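You operate a simulated robot arm through the tools that you are given. There is no shell and no other tool. Be economical: measure what you need, move in short steps, check, and stop when the job is done.

The job below is to be done with a simulated two-armed robot. You get a single attempt, and the scene is never put back.

Task
Take the lid off the grey box marked "26" on the top of the check bench and lay it down there.

It is judged by the outcome, as a careful person would: the job done as asked, and still so three seconds after it is handed in. It fails if anything else is knocked over, pushed out of place, dropped, spilled or broken. Lids that push on must go on centred and level and be pressed home; caps that screw on are set level and turned clockwise until they are tight.

Robot
Two 7-joint arms with two-finger parallel grippers on one trunk, on a base that drives. Base frame: it is fixed to the floor where the robot stands at the start and does not move with it; the origin is under the middle of the robot, x ahead of it, y to its left, z up. Lengths are in mm, angles in degrees, forces in N, time in s.
The left shoulder is at the start at [70, 163, 1145], the right one opposite. With the tool pointing down near the work surface each hand reaches from about 400 to 880 mm from the robot's upright axis, wherever it stands, measured 20 degrees to its own side. Payload 3.43 kg a hand.
The tool frame of a hand sits at the grasp point between the pads (the TCP): z along the fingers, y along the line on which they close. The tips reach 34 mm beyond it. Largest opening 128 mm; finger width 24, thickness 12; the body of the gripper, 48 by 130 mm, starts 96 mm behind the TCP.
Orientation is told as [roll, pitch, yaw] about the base's x, y, z axes, in that order, counted from this pose: with the fingers straight down and closing along the base's y, the tool's x points along the base's -x, its y along +y and its z along -z.

Tools
- The arms move only by the tool servo_tool. It takes "left_steps", "right_steps" or both (then of equal length, played together; a hand with none holds still); each is a list of rows, each a list of 6 numbers: the shift along the base's x, y, z in units of 50 mm (1.0 is 50 mm), then the turn, a rotation vector about the base's x, y, z in units of 8 degrees (1.0 is 8 degrees). In form: [[dx, dy, dz, ax, ay, az], ...]. A call has 1 to 8 rows; each row shifts and turns the commanded pose from where the row before left it. "left_grip" and "right_grip" are, for a hand that has rows, the finger opening in mm, from 0 to 128, set as the call begins (left out, the last holds). A call with a number of a shift or a turn outside -1 to 1 is refused whole. Each row takes 0.2 s and may step no farther than 50 mm and 8.6 degrees from the row before; otherwise, or with a gripper value out of range, the whole call is refused. Where a pose cannot be reached the arm comes as near as it can. A force on the tool above 40 N (or 10 N above the force at the start of the call, whichever is more), or a blocked arm, ends the call early, and 0.2 s more pass. Each finger travels about 153 mm/s and halts on what it meets, pressing with about 26 N; the grip force reading is that of the motor and also rises with nothing between the fingers. The clock runs only during rows and for 0.2 s after the last one: add rows that do not move to give the fingers time. The reply holds the time, the measured pose of the TCP, the force on the tool along the base axes, the opening and the grip force, in the units named above and with some noise, and new pictures: "show" is both (left out), scene, wrist or none (wrist: the cameras of the hands that moved).
- Cameras (640 x 400 px; columns grow to the right, rows downward): "scene" is now at [133.8, -29.6, 1374.1]; the picture's right is [-0.33, -0.94, 0.00], its down [-0.52, 0.18, -0.83] and it looks along [0.79, -0.27, -0.55] (base axes); focal length 267 px, centre (320, 200). "left" rides on the left gripper at [76, 11, -160] in its tool frame; the picture's right is [-0.15, 0.99, 0.00], its down [-0.88, -0.13, -0.46] and it looks along [-0.45, -0.07, 0.89] (tool axes); focal length 234 px, centre (320, 200). "right" rides on the right gripper at [76, -11, -160] in its tool frame; the picture's right is [0.15, 0.99, 0.00], its down [-0.88, 0.13, -0.46] and it looks along [-0.45, 0.07, 0.89] (tool axes); focal length 234 px, centre (320, 200). There is no depth. A picture from a camera that has moved, and an enlarged one, comes with that camera's place and axes in the base frame and with its lens.
- raise_lower(by): slides the trunk up (or, below 0, down) by that many mm; the arms and the scene camera ride with it, the base frame stays. It gives what a move gives, with no picture.
- drive_base(legs): drives the robot by 1 to 6 legs, each [ahead, left, turn to the left] in mm, mm and degrees, along the robot's own axes; the way and the turn of a leg run together, so that a leg with both is an arc; at most 1500 mm and 180 degrees a leg. The arms and the cameras ride along, it lands a little off, and it stops where it bumps. It gives what a move gives, and a new picture of the scene camera.
- pan_tilt(pan, tilt): turns the head with the scene camera to pan (to the left, within 86 degrees either way) and tilt (down, from -29 to 69), counted from straight ahead of the robot. It gives what a move gives, and a new picture of the scene camera.
- enlarge(camera, box): a new picture of the part [left, top, right, bottom] of that camera's present view, enlarged. The clock stands still meanwhile.
- hand_in(): hands the job in; it is judged then, once.

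Work in short steps. Places have to be worked out from the pictures, the camera data and where the tool is seen: move nearer, look again, correct. Check each grasp and each placing, and mend what went wrong. You have 120 turns and 260 pictures in all, those below and enlarged ones among them. Open the grippers and draw the arms clear of the work before you hand the job in, unless the task says otherwise; then end with one line.

The tools are called after ">>>" as a command line: name --argument value ..., lists and objects as JSON in quotes. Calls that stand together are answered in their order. servo_tool: Moves the arms, as the interface text tells. Its arguments: {"type":"object","properties":{"left_steps":{"type":"array","items":{"type":"array","items":{"type":"number"}}},"left_grip":{"type":"number"},"right_steps":{"type":"array","items":{"type":"array","items":{"type":"number"}}},"right_grip":{"type":"number"},"show":{"type":"string","enum":["both","scene","wrist","none"]}},"required":[]} The other tools are called the same way: raise_lower (by) slides the trunk up or down; drive_base (legs) drives the base; pan_tilt (pan, tilt) turns the head that bears the scene camera; enlarge (camera, box) takes an enlarged picture of a part of a camera's view; hand_in () hands the job in.

At the start:

```text
time: 0.0
left_ee_pos: [589.2, 113.9, 1159.1]
left_tcp_rot: [0.0, -0.1, 0.0]
left_force: [0.0, 0.3, 0.5]
left_width: 128.0
left_gripper_force: 0.1
right_ee_pos: [513.1, -451.5, 1153.2]
right_tcp_rot: [-0.1, 0.0, 0.0]
right_force: [0.0, 0.1, 0.9]
right_width: 128.1
right_gripper_force: 0.1
trunk travel left (down, up): [-625.0, 315.0]
robot x, y, heading: [-3.7, 3.1, 0.0]
head pan, tilt: [-19.1, 33.5]
```

scene: 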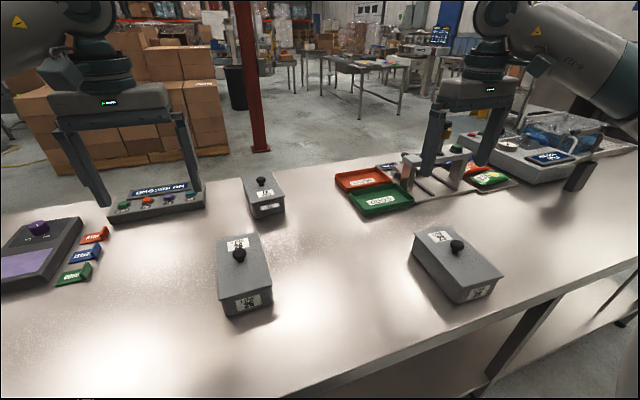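
right: 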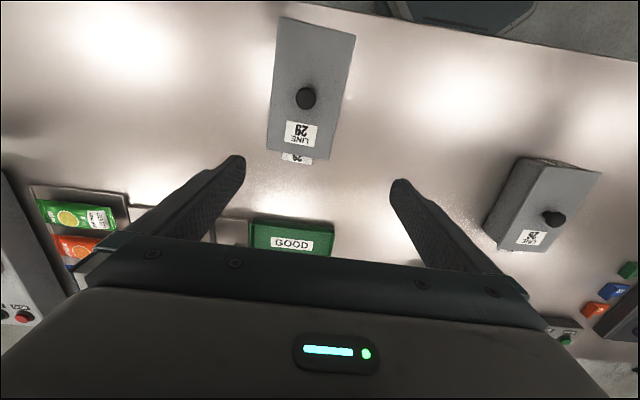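
left: 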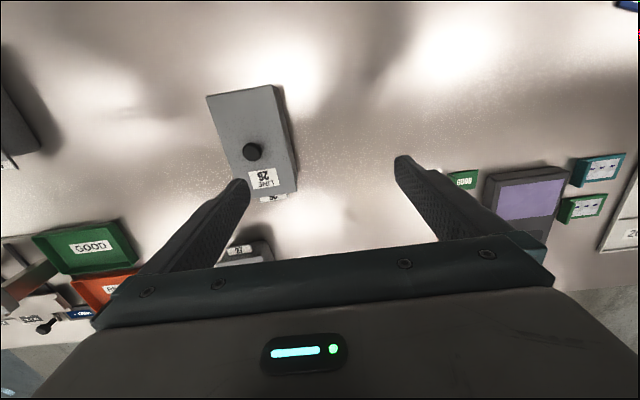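

I enlarge the scene around the boxes to read which one is marked 26.

>>> enlarge --camera "scene" --box '[190, 160, 310, 330]'

>>> enlarge --camera "scene" --box '[390, 210, 520, 310]'

>>> enlarge --camera "left" --box '[190, 70, 320, 270]'

```text
2.35 times, centred on (250, 245) of scene
camera zoom: at [133.8, -29.6, 1374.1], right [-0.33, -0.94, 0.0], down [-0.52, 0.18, -0.83], along [0.79, -0.27, -0.55], focal length 628 px, centre (485, 94)
```

zoom: 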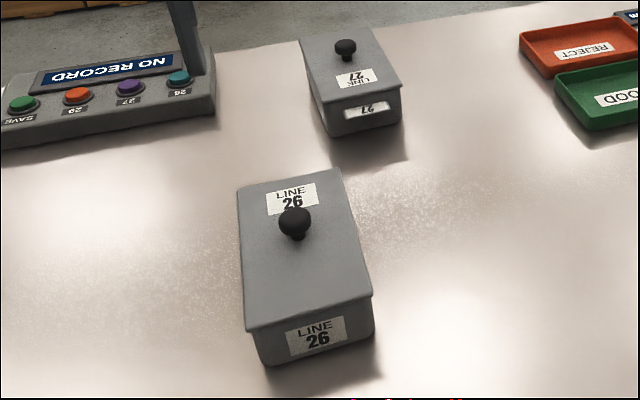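

```text
4.00 times, centred on (455, 260) of scene
camera zoom: at [133.8, -29.6, 1374.1], right [-0.33, -0.94, 0.0], down [-0.52, 0.18, -0.83], along [0.79, -0.27, -0.55], focal length 1068 px, centre (-220, -40)
```

zoom: 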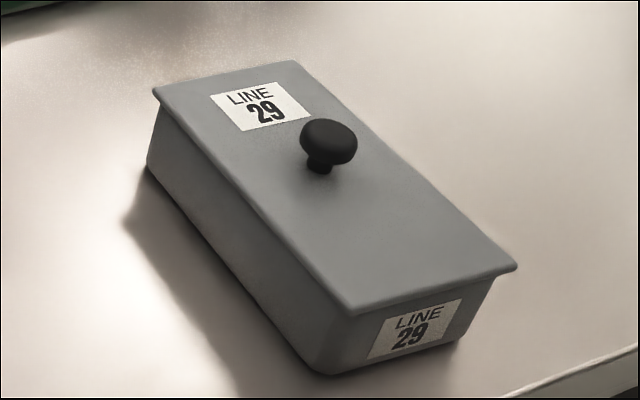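

```text
2.00 times, centred on (255, 170) of left
camera zoom: at [513.1, 123.9, 1318.5], right [0.15, 0.99, 0.0], down [0.88, -0.13, 0.46], along [0.45, -0.07, -0.89], focal length 468 px, centre (450, 260)
```

zoom: 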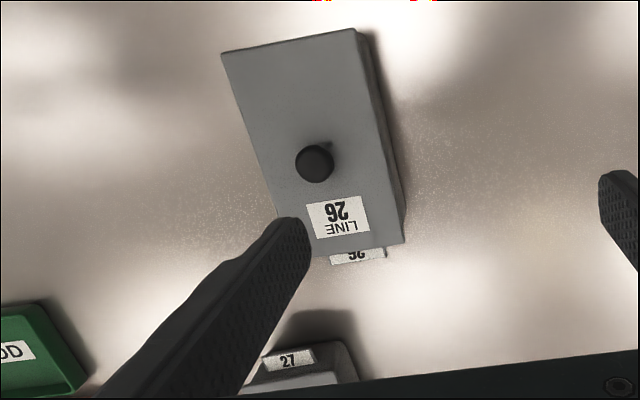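

The knob of box 26 comes out at about [598, 0, 946]. Its lid is about 180 x 107 mm, with its long side along x. I move the left hand above the knob and look again.

>>> servo_tool --left_steps '[[0.045, -0.57, -0.57, 0, 0, 0], [0.045, -0.57, -0.57, 0, 0, 0], [0.045, -0.57, -0.57, 0, 0, 0], [0.045, -0.57, -0.57, 0, 0, 0], [0, 0, 0, 0, 0, 0]]' --left_grip 70

```text
time: 1.2
left_ee_pos: [596.4, -0.0, 1046.6]
left_tcp_rot: [-0.1, 0.1, 0.0]
left_force: [-0.8, 0.8, 0.1]
left_width: 70.1
left_gripper_force: 0.0
right_ee_pos: [512.6, -451.0, 1153.4]
right_tcp_rot: [-0.1, -0.1, -0.1]
right_force: [-0.8, 0.4, -0.2]
right_width: 128.1
right_gripper_force: 0.0
trunk travel left (down, up): [-625.0, 315.0]
robot x, y, heading: [1.6, 2.0, 0.2]
head pan, tilt: [-19.1, 33.5]
camera scene: at [133.1, -28.4, 1374.2], right [-0.33, -0.94, 0.0], down [-0.52, 0.18, -0.83], along [0.79, -0.27, -0.55], focal length 267 px, centre (320, 200)
camera left: at [520.4, 10.8, 1206.0], right [0.14, 0.99, 0.0], down [0.88, -0.13, 0.46], along [0.45, -0.07, -0.89], focal length 234 px, centre (320, 200)
```

scene: 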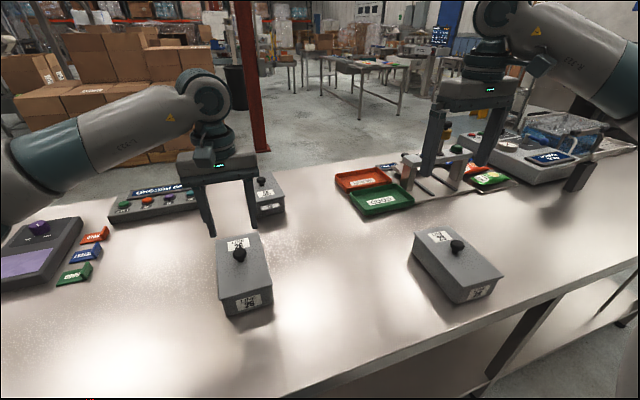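
left: 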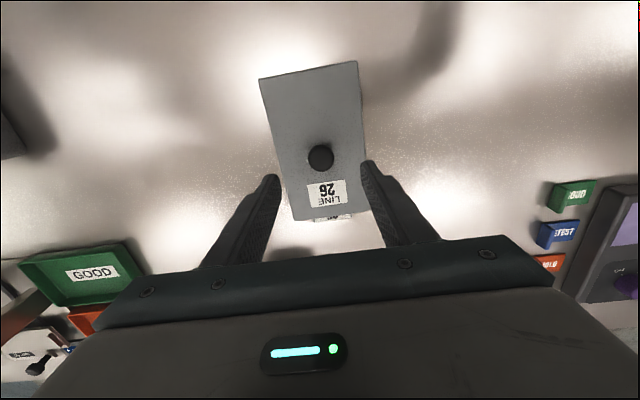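

Triangulating again gives the knob centre at about [598, -1, 945] and the lid top at about z 923. I lower until the tips are around the knob, then look.

>>> servo_tool --left_steps '[[0.02, -0.01, -0.5, 0, 0, 0], [0.01, -0.01, -0.5, 0, 0, 0], [0, 0, -0.5, 0, 0, 0], [0, 0, 0, 0, 0, 0]]'

>>> enlarge --camera "scene" --box '[190, 190, 290, 320]'

>>> enlarge --camera "left" --box '[220, 60, 420, 260]'

```text
time: 2.2
left_ee_pos: [597.9, -2.4, 970.7]
left_tcp_rot: [0.0, 0.0, 0.1]
left_force: [0.3, 0.4, 0.7]
left_width: 70.0
left_gripper_force: 0.1
right_ee_pos: [512.7, -451.3, 1153.0]
right_tcp_rot: [0.0, -0.1, 0.0]
right_force: [0.2, -0.3, 0.0]
right_width: 127.9
right_gripper_force: 0.0
trunk travel left (down, up): [-625.0, 315.0]
robot x, y, heading: [-0.6, -0.3, -0.1]
head pan, tilt: [-19.1, 33.5]
camera scene: at [133.5, -29.6, 1374.1], right [-0.33, -0.94, 0.0], down [-0.52, 0.18, -0.83], along [0.79, -0.27, -0.55], focal length 267 px, centre (320, 200)
camera left: at [522.7, 9.6, 1130.3], right [0.15, 0.99, 0.0], down [0.88, -0.13, 0.46], along [0.45, -0.07, -0.89], focal length 234 px, centre (320, 200)
```

scene: 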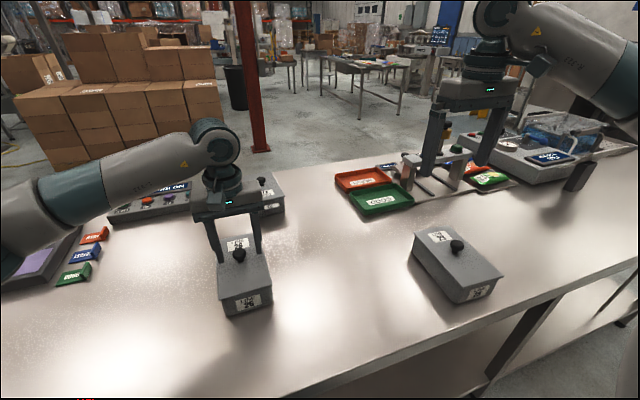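
left: 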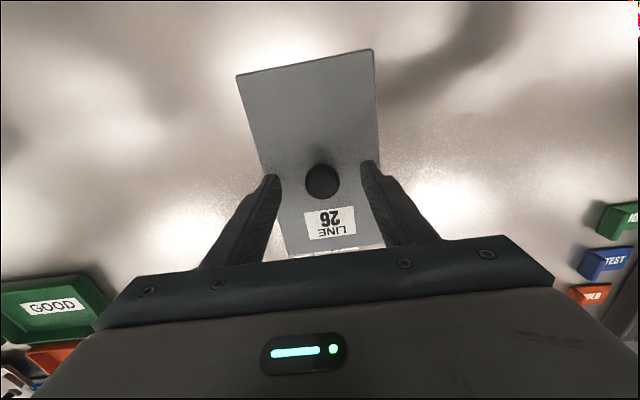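

```text
3.08 times, centred on (240, 255) of scene
camera zoom: at [133.5, -29.6, 1374.1], right [-0.33, -0.94, 0.0], down [-0.52, 0.18, -0.83], along [0.79, -0.27, -0.55], focal length 822 px, centre (566, 31)
```

zoom: 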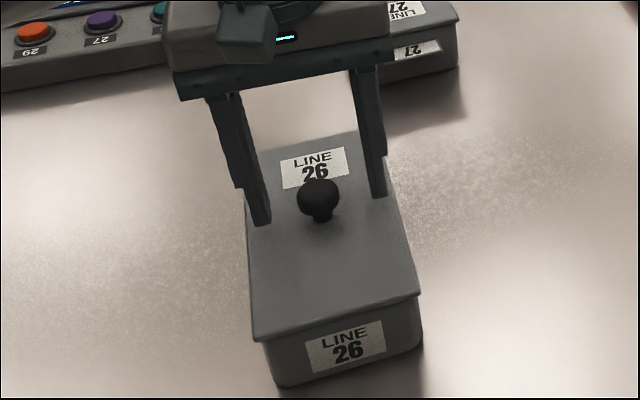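

```text
2.00 times, centred on (320, 160) of left
camera zoom: at [522.7, 9.6, 1130.3], right [0.15, 0.99, 0.0], down [0.88, -0.13, 0.46], along [0.45, -0.07, -0.89], focal length 468 px, centre (320, 280)
```

zoom: 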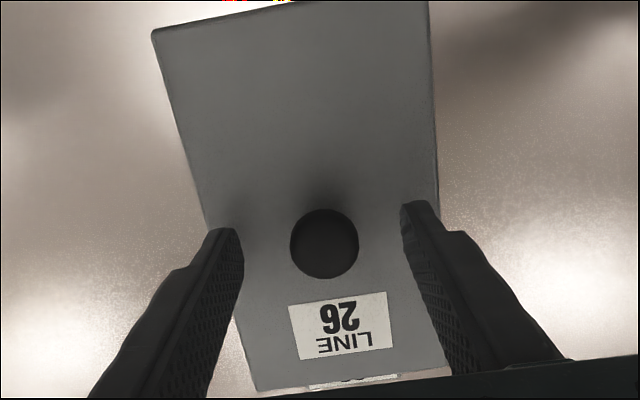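

The knob lies centred between the fingers, about 29 mm wide, and the tips are some 14 mm above the lid. I lower 8 mm and close.

>>> servo_tool --left_steps '[[0.02, 0.02, -0.08, 0, 0, 0], [0, 0, -0.08, 0, 0, 0], [0, 0, 0, 0, 0, 0]]' --left_grip 60 --show "none"

>>> servo_tool --left_steps '[[0, 0, 0, 0, 0, 0], [0, 0, 0, 0, 0, 0], [0, 0, 0, 0, 0, 0]]' --left_grip 0

>>> enlarge --camera "scene" --box '[190, 190, 290, 320]'

```text
time: 3.0
left_ee_pos: [600.5, -1.3, 962.8]
left_tcp_rot: [0.0, 0.0, 0.1]
left_force: [0.4, 0.1, 0.5]
left_width: 60.0
left_gripper_force: 0.0
right_ee_pos: [511.9, -452.5, 1153.5]
right_tcp_rot: [0.1, 0.0, 0.0]
right_force: [-1.0, 0.2, 0.2]
right_width: 128.2
right_gripper_force: 0.0
trunk travel left (down, up): [-625.0, 315.0]
robot x, y, heading: [2.2, -1.0, -0.0]
head pan, tilt: [-19.1, 33.5]
```

```text
time: 3.8
left_ee_pos: [598.6, -1.6, 963.1]
left_tcp_rot: [0.1, 0.0, 0.2]
left_force: [-0.1, -0.4, 0.1]
left_width: 28.7
left_gripper_force: 25.6
right_ee_pos: [512.9, -452.0, 1152.8]
right_tcp_rot: [0.0, 0.0, 0.0]
right_force: [-0.2, 0.5, -0.3]
right_width: 127.9
right_gripper_force: 0.0
trunk travel left (down, up): [-625.0, 315.0]
robot x, y, heading: [-2.8, 1.8, -0.1]
head pan, tilt: [-19.1, 33.5]
camera scene: at [133.9, -29.6, 1374.0], right [-0.33, -0.94, 0.0], down [-0.52, 0.18, -0.83], along [0.79, -0.27, -0.55], focal length 267 px, centre (320, 200)
camera left: at [524.5, 9.5, 1121.8], right [0.15, 0.99, 0.0], down [0.88, -0.13, 0.46], along [0.45, -0.07, -0.89], focal length 234 px, centre (320, 200)
```

scene: 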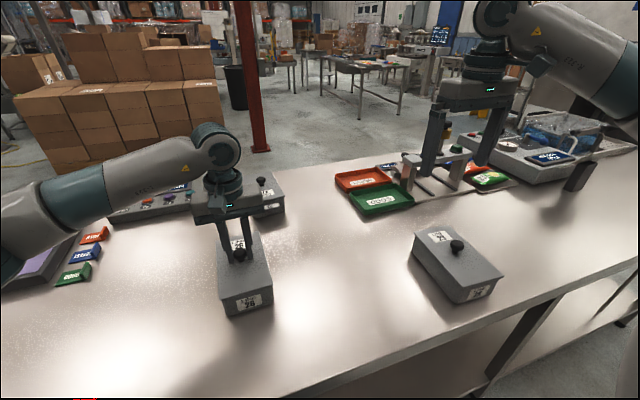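
left: 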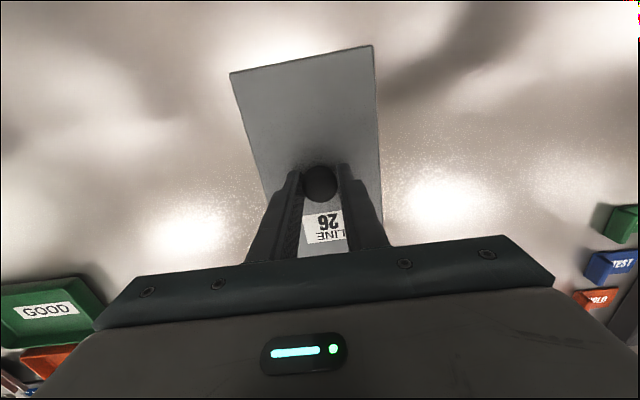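

```text
3.08 times, centred on (240, 255) of scene
camera zoom: at [133.9, -29.6, 1374.0], right [-0.33, -0.94, 0.0], down [-0.52, 0.18, -0.83], along [0.79, -0.27, -0.55], focal length 822 px, centre (566, 31)
```

zoom: 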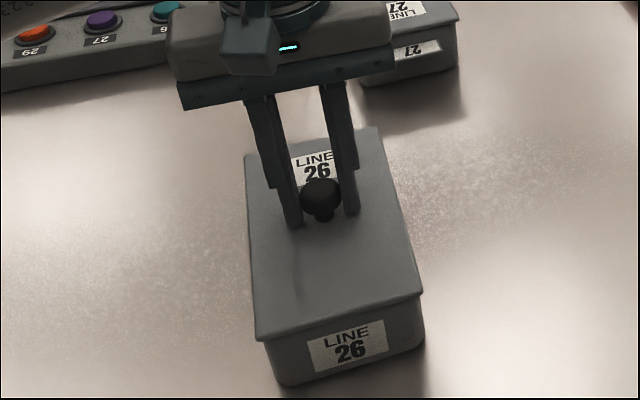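

The knob is gripped at 28.7 mm. I lift slowly, straight up, and watch the force.

>>> servo_tool --left_steps '[[0, 0, 0.1, 0, 0, 0], [0, 0, 0.1, 0, 0, 0], [0, 0, 0.2, 0, 0, 0], [0, 0, 0.2, 0, 0, 0], [0, 0, 0, 0, 0, 0]]'

>>> enlarge --camera "scene" --box '[190, 190, 290, 320]'

```text
time: 5.0
left_ee_pos: [600.1, -2.2, 991.1]
left_tcp_rot: [0.0, 0.1, 0.2]
left_force: [-0.5, 0.2, 0.2]
left_width: 28.9
left_gripper_force: 26.1
right_ee_pos: [512.3, -452.0, 1152.6]
right_tcp_rot: [0.0, 0.0, 0.0]
right_force: [0.0, 0.0, -0.1]
right_width: 127.9
right_gripper_force: 0.1
trunk travel left (down, up): [-625.0, 315.0]
robot x, y, heading: [-0.5, 0.6, 0.2]
head pan, tilt: [-19.1, 33.5]
camera scene: at [134.0, -29.6, 1374.0], right [-0.33, -0.94, 0.0], down [-0.52, 0.18, -0.83], along [0.79, -0.27, -0.55], focal length 267 px, centre (320, 200)
camera left: at [524.4, 9.7, 1150.8], right [0.15, 0.99, 0.0], down [0.88, -0.13, 0.46], along [0.45, -0.07, -0.89], focal length 234 px, centre (320, 200)
```

scene: 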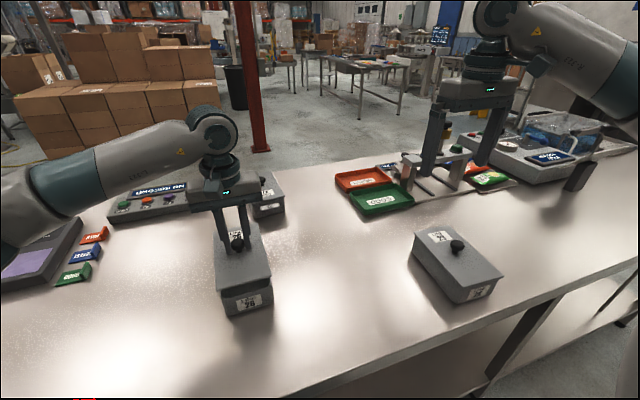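
left: 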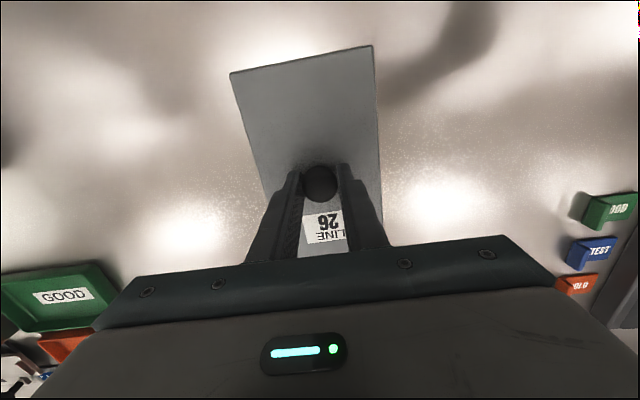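

```text
3.08 times, centred on (240, 255) of scene
camera zoom: at [134.0, -29.6, 1374.0], right [-0.33, -0.94, 0.0], down [-0.52, 0.18, -0.83], along [0.79, -0.27, -0.55], focal length 822 px, centre (566, 31)
```

zoom: 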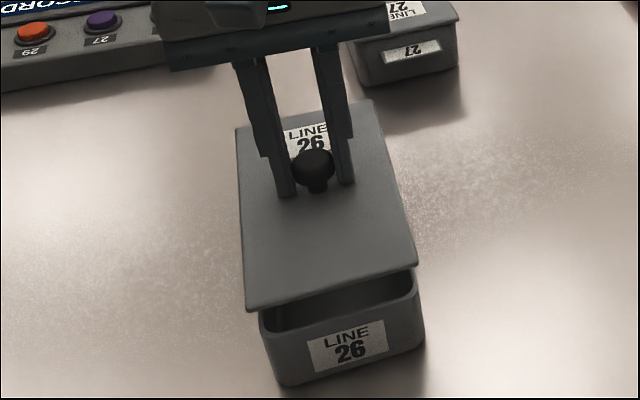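

The lid came off clean and level. I raise it further, then carry it left to the open stretch of bench around y = 170.

>>> servo_tool --left_steps '[[0, 0, 0.6, 0, 0, 0], [0, 0, 0.6, 0, 0, 0], [0, 0.5, 0, 0, 0, 0], [0, 0.75, 0, 0, 0, 0], [0, 0.75, 0, 0, 0, 0], [0, 0.75, 0, 0, 0, 0], [0, 0.7, 0, 0, 0, 0], [0, 0, 0, 0, 0, 0]]'

```text
time: 6.8
left_ee_pos: [600.1, 171.0, 1050.0]
left_tcp_rot: [0.1, 0.0, 0.0]
left_force: [-0.4, 0.2, -0.2]
left_width: 28.8
left_gripper_force: 25.9
right_ee_pos: [512.1, -453.0, 1153.2]
right_tcp_rot: [0.0, 0.0, -0.1]
right_force: [-0.1, -0.5, -0.7]
right_width: 128.0
right_gripper_force: 0.1
trunk travel left (down, up): [-625.0, 315.0]
robot x, y, heading: [2.4, 3.7, 0.2]
head pan, tilt: [-19.1, 33.5]
camera scene: at [134.2, -30.7, 1374.0], right [-0.33, -0.94, 0.0], down [-0.52, 0.18, -0.83], along [0.79, -0.27, -0.55], focal length 267 px, centre (320, 200)
camera left: at [524.4, 180.7, 1210.3], right [0.15, 0.99, 0.0], down [0.88, -0.13, 0.46], along [0.45, -0.07, -0.89], focal length 234 px, centre (320, 200)
```

scene: 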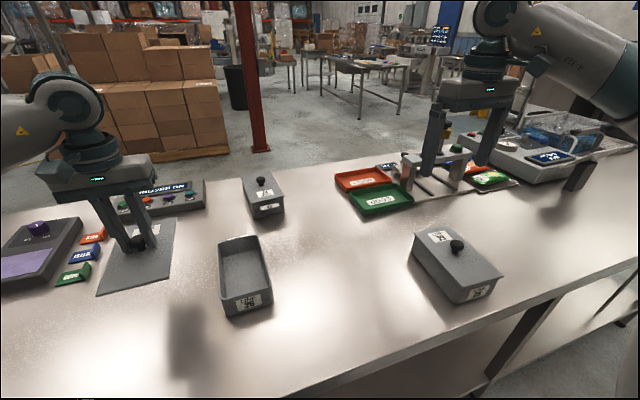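
left: 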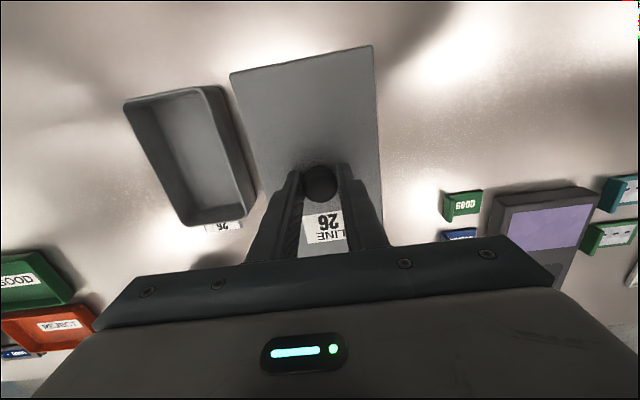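

The box stayed put, and the bench under the lid is clear. I lower to a little above the bench.

>>> servo_tool --left_steps '[[0, 0, -0.7, 0, 0, 0], [0, 0, -0.7, 0, 0, 0], [0, 0, -0.6, 0, 0, 0], [0, 0, -0.4, 0, 0, 0], [0, 0, 0, 0, 0, 0]]'

>>> enlarge --camera "scene" --box '[80, 190, 220, 340]'

```text
time: 8.0
left_ee_pos: [598.7, 171.5, 933.1]
left_tcp_rot: [0.0, 0.0, 0.1]
left_force: [0.3, -0.2, -0.4]
left_width: 28.8
left_gripper_force: 26.2
right_ee_pos: [512.7, -451.5, 1153.9]
right_tcp_rot: [-0.1, 0.1, 0.0]
right_force: [0.5, -0.3, -0.7]
right_width: 127.8
right_gripper_force: 0.0
trunk travel left (down, up): [-625.0, 315.0]
robot x, y, heading: [-0.8, -2.0, -0.1]
head pan, tilt: [-19.1, 33.5]
camera scene: at [133.6, -29.6, 1374.1], right [-0.33, -0.94, 0.0], down [-0.52, 0.18, -0.83], along [0.79, -0.27, -0.55], focal length 267 px, centre (320, 200)
camera left: at [524.0, 182.4, 1092.8], right [0.15, 0.99, 0.0], down [0.88, -0.13, 0.46], along [0.45, -0.07, -0.89], focal length 234 px, centre (320, 200)
```

scene: 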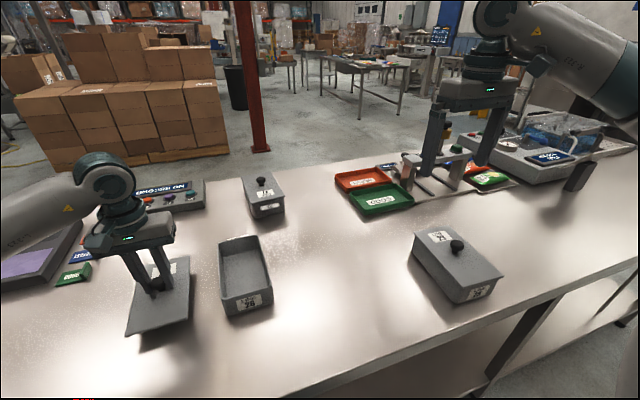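
left: 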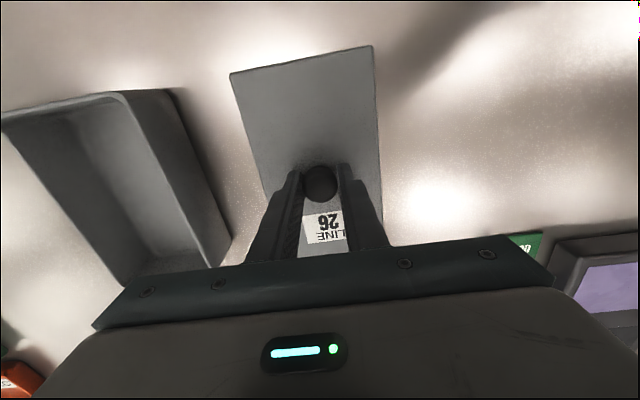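

```text
2.67 times, centred on (150, 265) of scene
camera zoom: at [133.6, -29.6, 1374.1], right [-0.33, -0.94, 0.0], down [-0.52, 0.18, -0.83], along [0.79, -0.27, -0.55], focal length 712 px, centre (773, 27)
```

zoom: 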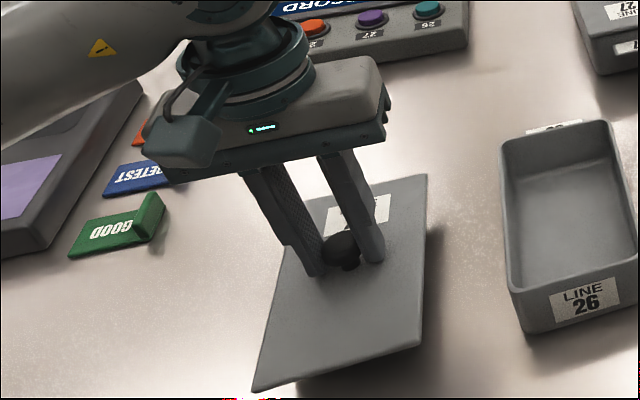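

The lid hangs about 20–25 mm above the bench and is clear of everything. I lower in small steps until I feel contact.

>>> servo_tool --left_steps '[[0, 0, -0.12, 0, 0, 0], [0, 0, -0.12, 0, 0, 0], [0, 0, -0.06, 0, 0, 0], [0, 0, 0, 0, 0, 0]]' --show "none"

>>> servo_tool --left_steps '[[0, 0, -0.04, 0, 0, 0], [0, 0, -0.04, 0, 0, 0], [0, 0, 0, 0, 0, 0]]'

>>> enlarge --camera "scene" --box '[80, 190, 220, 340]'

```text
time: 9.0
left_ee_pos: [600.6, 171.0, 917.2]
left_tcp_rot: [0.0, 0.0, 0.1]
left_force: [-0.2, 0.3, -0.5]
left_width: 28.8
left_gripper_force: 25.7
right_ee_pos: [512.5, -452.5, 1153.9]
right_tcp_rot: [0.0, 0.1, 0.0]
right_force: [-0.5, 0.4, 0.4]
right_width: 128.1
right_gripper_force: 0.0
trunk travel left (down, up): [-625.0, 315.0]
robot x, y, heading: [-0.4, 0.6, -0.2]
head pan, tilt: [-19.1, 33.5]
```

```text
time: 9.8
left_ee_pos: [598.9, 171.6, 912.9]
left_tcp_rot: [0.0, -0.1, 0.1]
left_force: [0.8, 1.4, -0.4]
left_width: 28.9
left_gripper_force: 25.8
right_ee_pos: [512.2, -451.2, 1154.3]
right_tcp_rot: [0.0, -0.1, 0.0]
right_force: [-0.1, 0.2, -0.8]
right_width: 128.0
right_gripper_force: 0.0
trunk travel left (down, up): [-625.0, 315.0]
robot x, y, heading: [-0.7, -4.9, -0.1]
head pan, tilt: [-19.1, 33.5]
camera scene: at [133.9, -29.6, 1374.1], right [-0.33, -0.94, 0.0], down [-0.52, 0.18, -0.83], along [0.79, -0.27, -0.55], focal length 267 px, centre (320, 200)
camera left: at [523.6, 182.8, 1072.4], right [0.15, 0.99, 0.0], down [0.88, -0.13, 0.46], along [0.45, -0.07, -0.89], focal length 234 px, centre (320, 200)
```

scene: 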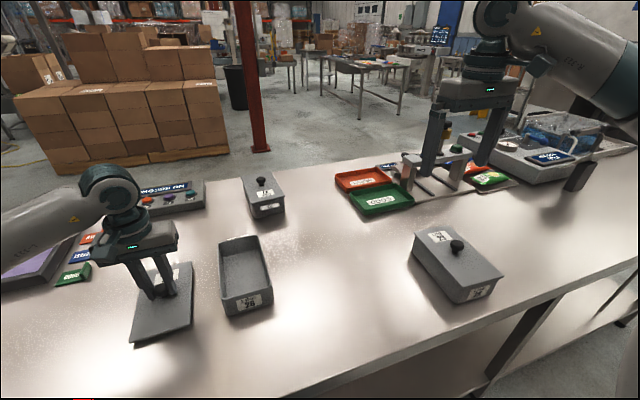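
left: 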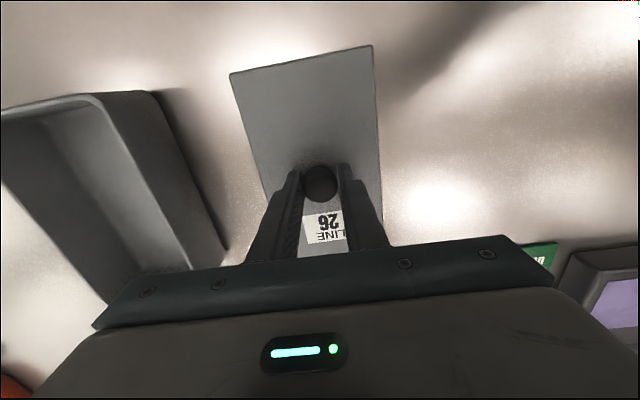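

```text
2.67 times, centred on (150, 265) of scene
camera zoom: at [133.9, -29.6, 1374.1], right [-0.33, -0.94, 0.0], down [-0.52, 0.18, -0.83], along [0.79, -0.27, -0.55], focal length 712 px, centre (773, 27)
```

zoom: 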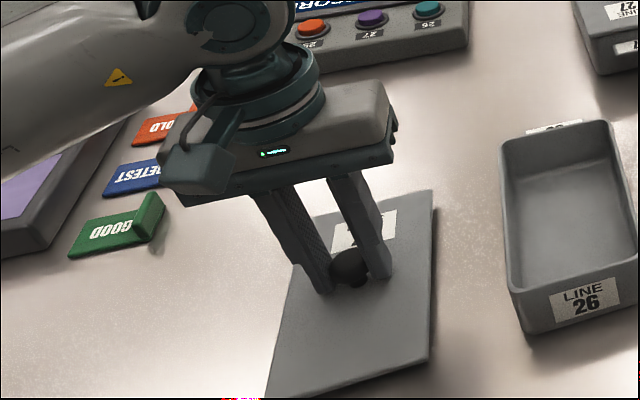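

There is no contact yet at 913. I continue in 1–2 mm steps.

>>> servo_tool --left_steps '[[0, 0, -0.03, 0, 0, 0], [0, 0, -0.03, 0, 0, 0], [0, 0, 0, 0, 0, 0]]' --show "none"

>>> servo_tool --left_steps '[[0, 0, -0.03, 0, 0, 0], [0, 0, 0, 0, 0, 0]]' --show "scene"

>>> enlarge --camera "scene" --box '[110, 250, 220, 360]'

```text
time: 10.6
left_ee_pos: [598.9, 171.9, 909.8]
left_tcp_rot: [-0.1, 0.1, 0.1]
left_force: [0.1, 0.5, -0.7]
left_width: 28.7
left_gripper_force: 26.1
right_ee_pos: [512.4, -452.5, 1154.1]
right_tcp_rot: [0.0, 0.0, 0.0]
right_force: [-0.9, -0.9, -0.6]
right_width: 128.1
right_gripper_force: 0.1
trunk travel left (down, up): [-625.0, 315.0]
robot x, y, heading: [-1.2, 4.2, -0.2]
head pan, tilt: [-19.1, 33.5]
```

```text
time: 11.2
left_ee_pos: [599.6, 172.2, 909.3]
left_tcp_rot: [0.0, 0.0, 0.2]
left_force: [1.3, 0.3, 1.6]
left_width: 28.7
left_gripper_force: 26.0
right_ee_pos: [511.9, -452.7, 1153.4]
right_tcp_rot: [-0.1, 0.0, 0.0]
right_force: [0.4, -0.6, 0.1]
right_width: 128.4
right_gripper_force: 0.0
trunk travel left (down, up): [-625.0, 315.0]
robot x, y, heading: [0.3, 3.9, -0.2]
head pan, tilt: [-19.1, 33.5]
camera scene: at [133.7, -29.5, 1374.1], right [-0.33, -0.94, 0.0], down [-0.52, 0.18, -0.83], along [0.79, -0.27, -0.55], focal length 267 px, centre (320, 200)
```

scene: 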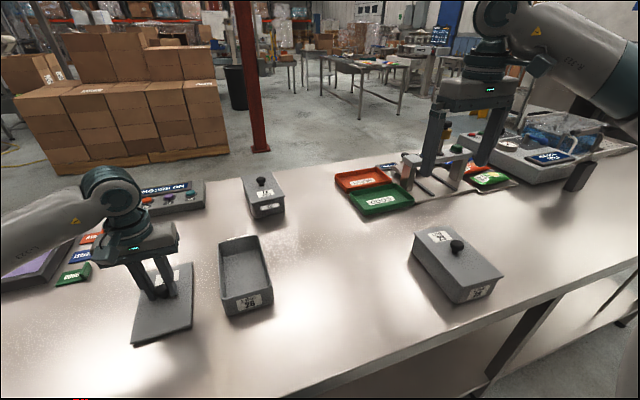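

```text
3.64 times, centred on (165, 305) of scene
camera zoom: at [133.7, -29.5, 1374.1], right [-0.33, -0.94, 0.0], down [-0.52, 0.18, -0.83], along [0.79, -0.27, -0.55], focal length 971 px, centre (884, -182)
```

zoom: 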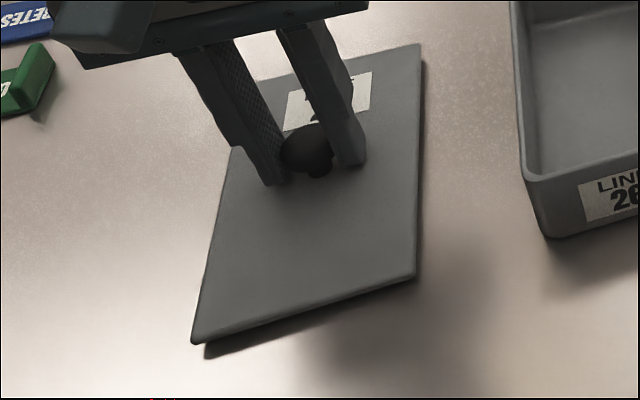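

The shadow gap is nearly gone and a little force shows. I go down 1.5 mm at a time and watch the force.

>>> servo_tool --left_steps '[[0, 0, -0.03, 0, 0, 0], [0, 0, 0, 0, 0, 0]]' --show "none"

>>> servo_tool --left_steps '[[0, 0, -0.03, 0, 0, 0], [0, 0, 0, 0, 0, 0]]' --show "none"

>>> enlarge --camera "scene" --box '[110, 250, 220, 360]'

```text
time: 11.8
left_ee_pos: [599.6, 170.8, 908.9]
left_tcp_rot: [0.1, -0.1, 0.1]
left_force: [0.6, 1.7, 13.1]
left_width: 28.9
left_gripper_force: 26.1
right_ee_pos: [511.0, -452.3, 1153.8]
right_tcp_rot: [-0.1, 0.0, 0.0]
right_force: [0.8, 0.1, -0.6]
right_width: 128.2
right_gripper_force: 0.1
trunk travel left (down, up): [-625.0, 315.0]
robot x, y, heading: [-1.2, -0.2, 0.0]
head pan, tilt: [-19.1, 33.5]
```

```text
time: 12.4
left_ee_pos: [598.6, 172.0, 908.2]
left_tcp_rot: [-0.1, -0.3, 0.1]
left_force: [4.0, 4.6, 30.3]
left_width: 28.9
left_gripper_force: 26.2
right_ee_pos: [511.1, -452.3, 1154.8]
right_tcp_rot: [-0.1, -0.1, -0.1]
right_force: [0.1, 0.0, -0.7]
right_width: 127.9
right_gripper_force: 0.0
trunk travel left (down, up): [-625.0, 315.0]
robot x, y, heading: [1.2, -0.7, 0.1]
head pan, tilt: [-19.1, 33.5]
```

```text
3.64 times, centred on (165, 305) of scene
camera zoom: at [131.1, -29.8, 1374.6], right [-0.33, -0.94, 0.0], down [-0.52, 0.18, -0.83], along [0.79, -0.27, -0.55], focal length 971 px, centre (884, -182)
```

zoom: 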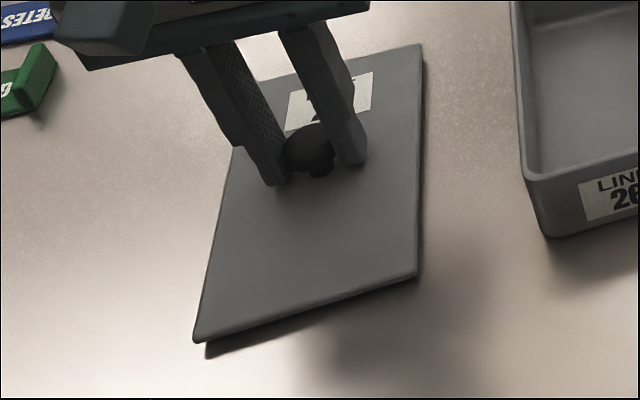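

The lid is on the bench, with 30 N of contact force. I ease up 2.5 mm to take the load off, then open gently.

>>> servo_tool --left_steps '[[0, 0, 0.05, 0, 0, 0], [0, 0, 0, 0, 0, 0]]' --show "none"

>>> servo_tool --left_steps '[[0, 0, 0, 0, 0, 0], [0, 0, 0, 0, 0, 0], [0, 0, 0, 0, 0, 0]]' --left_grip 70

```text
time: 13.0
left_ee_pos: [598.7, 171.2, 907.7]
left_tcp_rot: [-0.1, 0.0, 0.0]
left_force: [4.7, 3.7, 20.2]
left_width: 28.8
left_gripper_force: 26.1
right_ee_pos: [511.1, -452.2, 1154.3]
right_tcp_rot: [0.0, 0.0, 0.0]
right_force: [-0.3, -0.8, -0.4]
right_width: 128.0
right_gripper_force: 0.0
trunk travel left (down, up): [-625.0, 315.0]
robot x, y, heading: [-2.6, -0.4, -0.1]
head pan, tilt: [-19.1, 33.5]
```

```text
time: 13.8
left_ee_pos: [599.3, 171.2, 907.3]
left_tcp_rot: [0.0, 0.0, 0.0]
left_force: [-0.6, 1.0, -0.1]
left_width: 70.2
left_gripper_force: 0.0
right_ee_pos: [513.0, -451.7, 1152.9]
right_tcp_rot: [0.0, 0.1, -0.1]
right_force: [-1.3, 0.1, -0.2]
right_width: 128.3
right_gripper_force: 0.0
trunk travel left (down, up): [-625.0, 315.0]
robot x, y, heading: [-4.8, -0.8, -0.1]
head pan, tilt: [-19.1, 33.5]
camera scene: at [133.5, -29.6, 1374.0], right [-0.33, -0.94, 0.0], down [-0.52, 0.18, -0.83], along [0.79, -0.27, -0.55], focal length 267 px, centre (320, 200)
camera left: at [524.0, 182.4, 1067.1], right [0.15, 0.99, 0.0], down [0.88, -0.13, 0.46], along [0.45, -0.07, -0.89], focal length 234 px, centre (320, 200)
```

scene: 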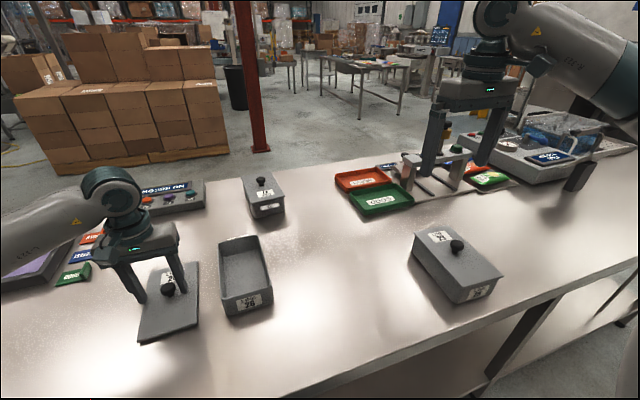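
left: 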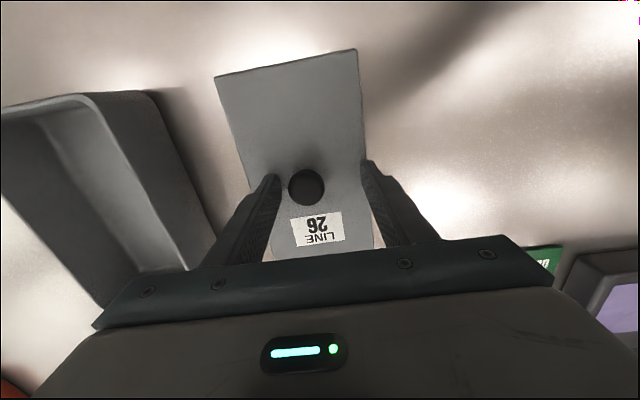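

The lid is released and lies flat, having shifted a few mm with one finger as it opened. I raise the hand straight up, clear.

>>> servo_tool --left_steps '[[0, 0, 0.3, 0, 0, 0], [0, 0, 0.6, 0, 0, 0], [0, 0, 0.9, 0, 0, 0], [0, 0, 0.9, 0, 0, 0], [0, 0, 0.9, 0, 0, 0], [0, 0.7, 0.6, 0, 0, 0], [0, 0.7, 0.6, 0, 0, 0], [0, 0, 0, 0, 0, 0]]'

>>> enlarge --camera "scene" --box '[80, 210, 290, 360]'

```text
time: 15.6
left_ee_pos: [599.8, 242.5, 1149.8]
left_tcp_rot: [0.1, 0.1, 0.2]
left_force: [0.1, -0.7, 0.3]
left_width: 70.1
left_gripper_force: 0.1
right_ee_pos: [511.5, -452.6, 1151.6]
right_tcp_rot: [-0.1, 0.2, 0.0]
right_force: [-0.7, 0.6, -0.2]
right_width: 128.2
right_gripper_force: 0.0
trunk travel left (down, up): [-625.0, 315.0]
robot x, y, heading: [-1.2, -0.6, 0.1]
head pan, tilt: [-19.1, 33.5]
camera scene: at [134.7, -30.5, 1373.9], right [-0.33, -0.94, 0.0], down [-0.52, 0.18, -0.83], along [0.79, -0.27, -0.55], focal length 267 px, centre (320, 200)
camera left: at [524.4, 252.4, 1309.8], right [0.15, 0.99, 0.0], down [0.88, -0.13, 0.45], along [0.45, -0.07, -0.89], focal length 234 px, centre (320, 200)
```

scene: 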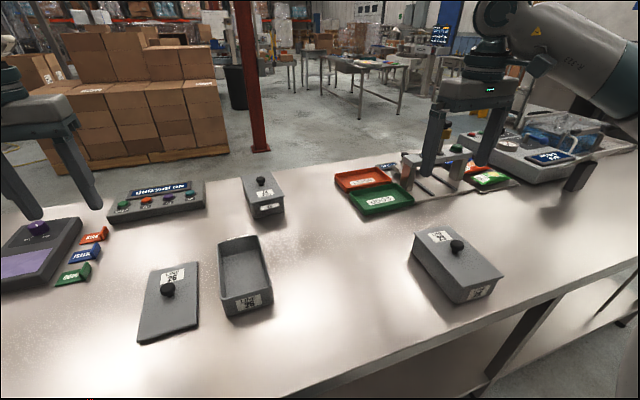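
left: 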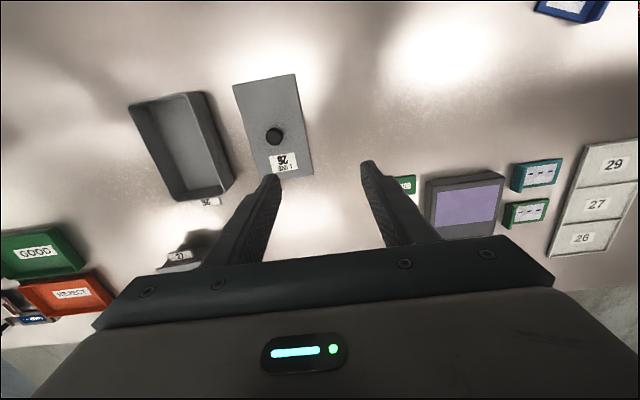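

```text
2.67 times, centred on (185, 285) of scene
camera zoom: at [134.7, -30.5, 1373.9], right [-0.33, -0.94, 0.0], down [-0.52, 0.18, -0.83], along [0.79, -0.27, -0.55], focal length 712 px, centre (680, -27)
```

zoom: 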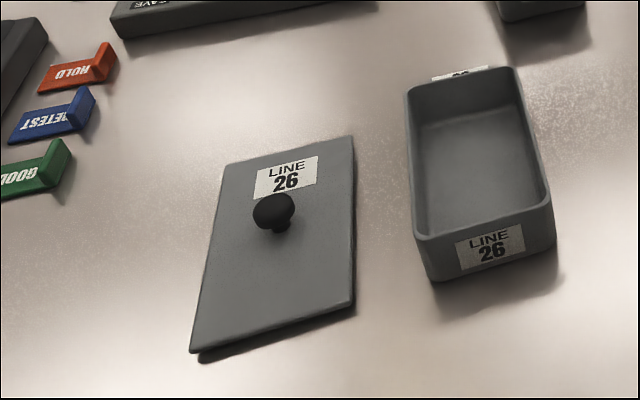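

The lid lies flat on the bench beside the open box 26, nothing else has moved, and the arms are clear. I hand the job in.

>>> hand_in

```text
The job is handed in.
```

The lid of box 26 is off and lying flat on the check bench beside the open box; nothing else was moved, and the job is handed in.
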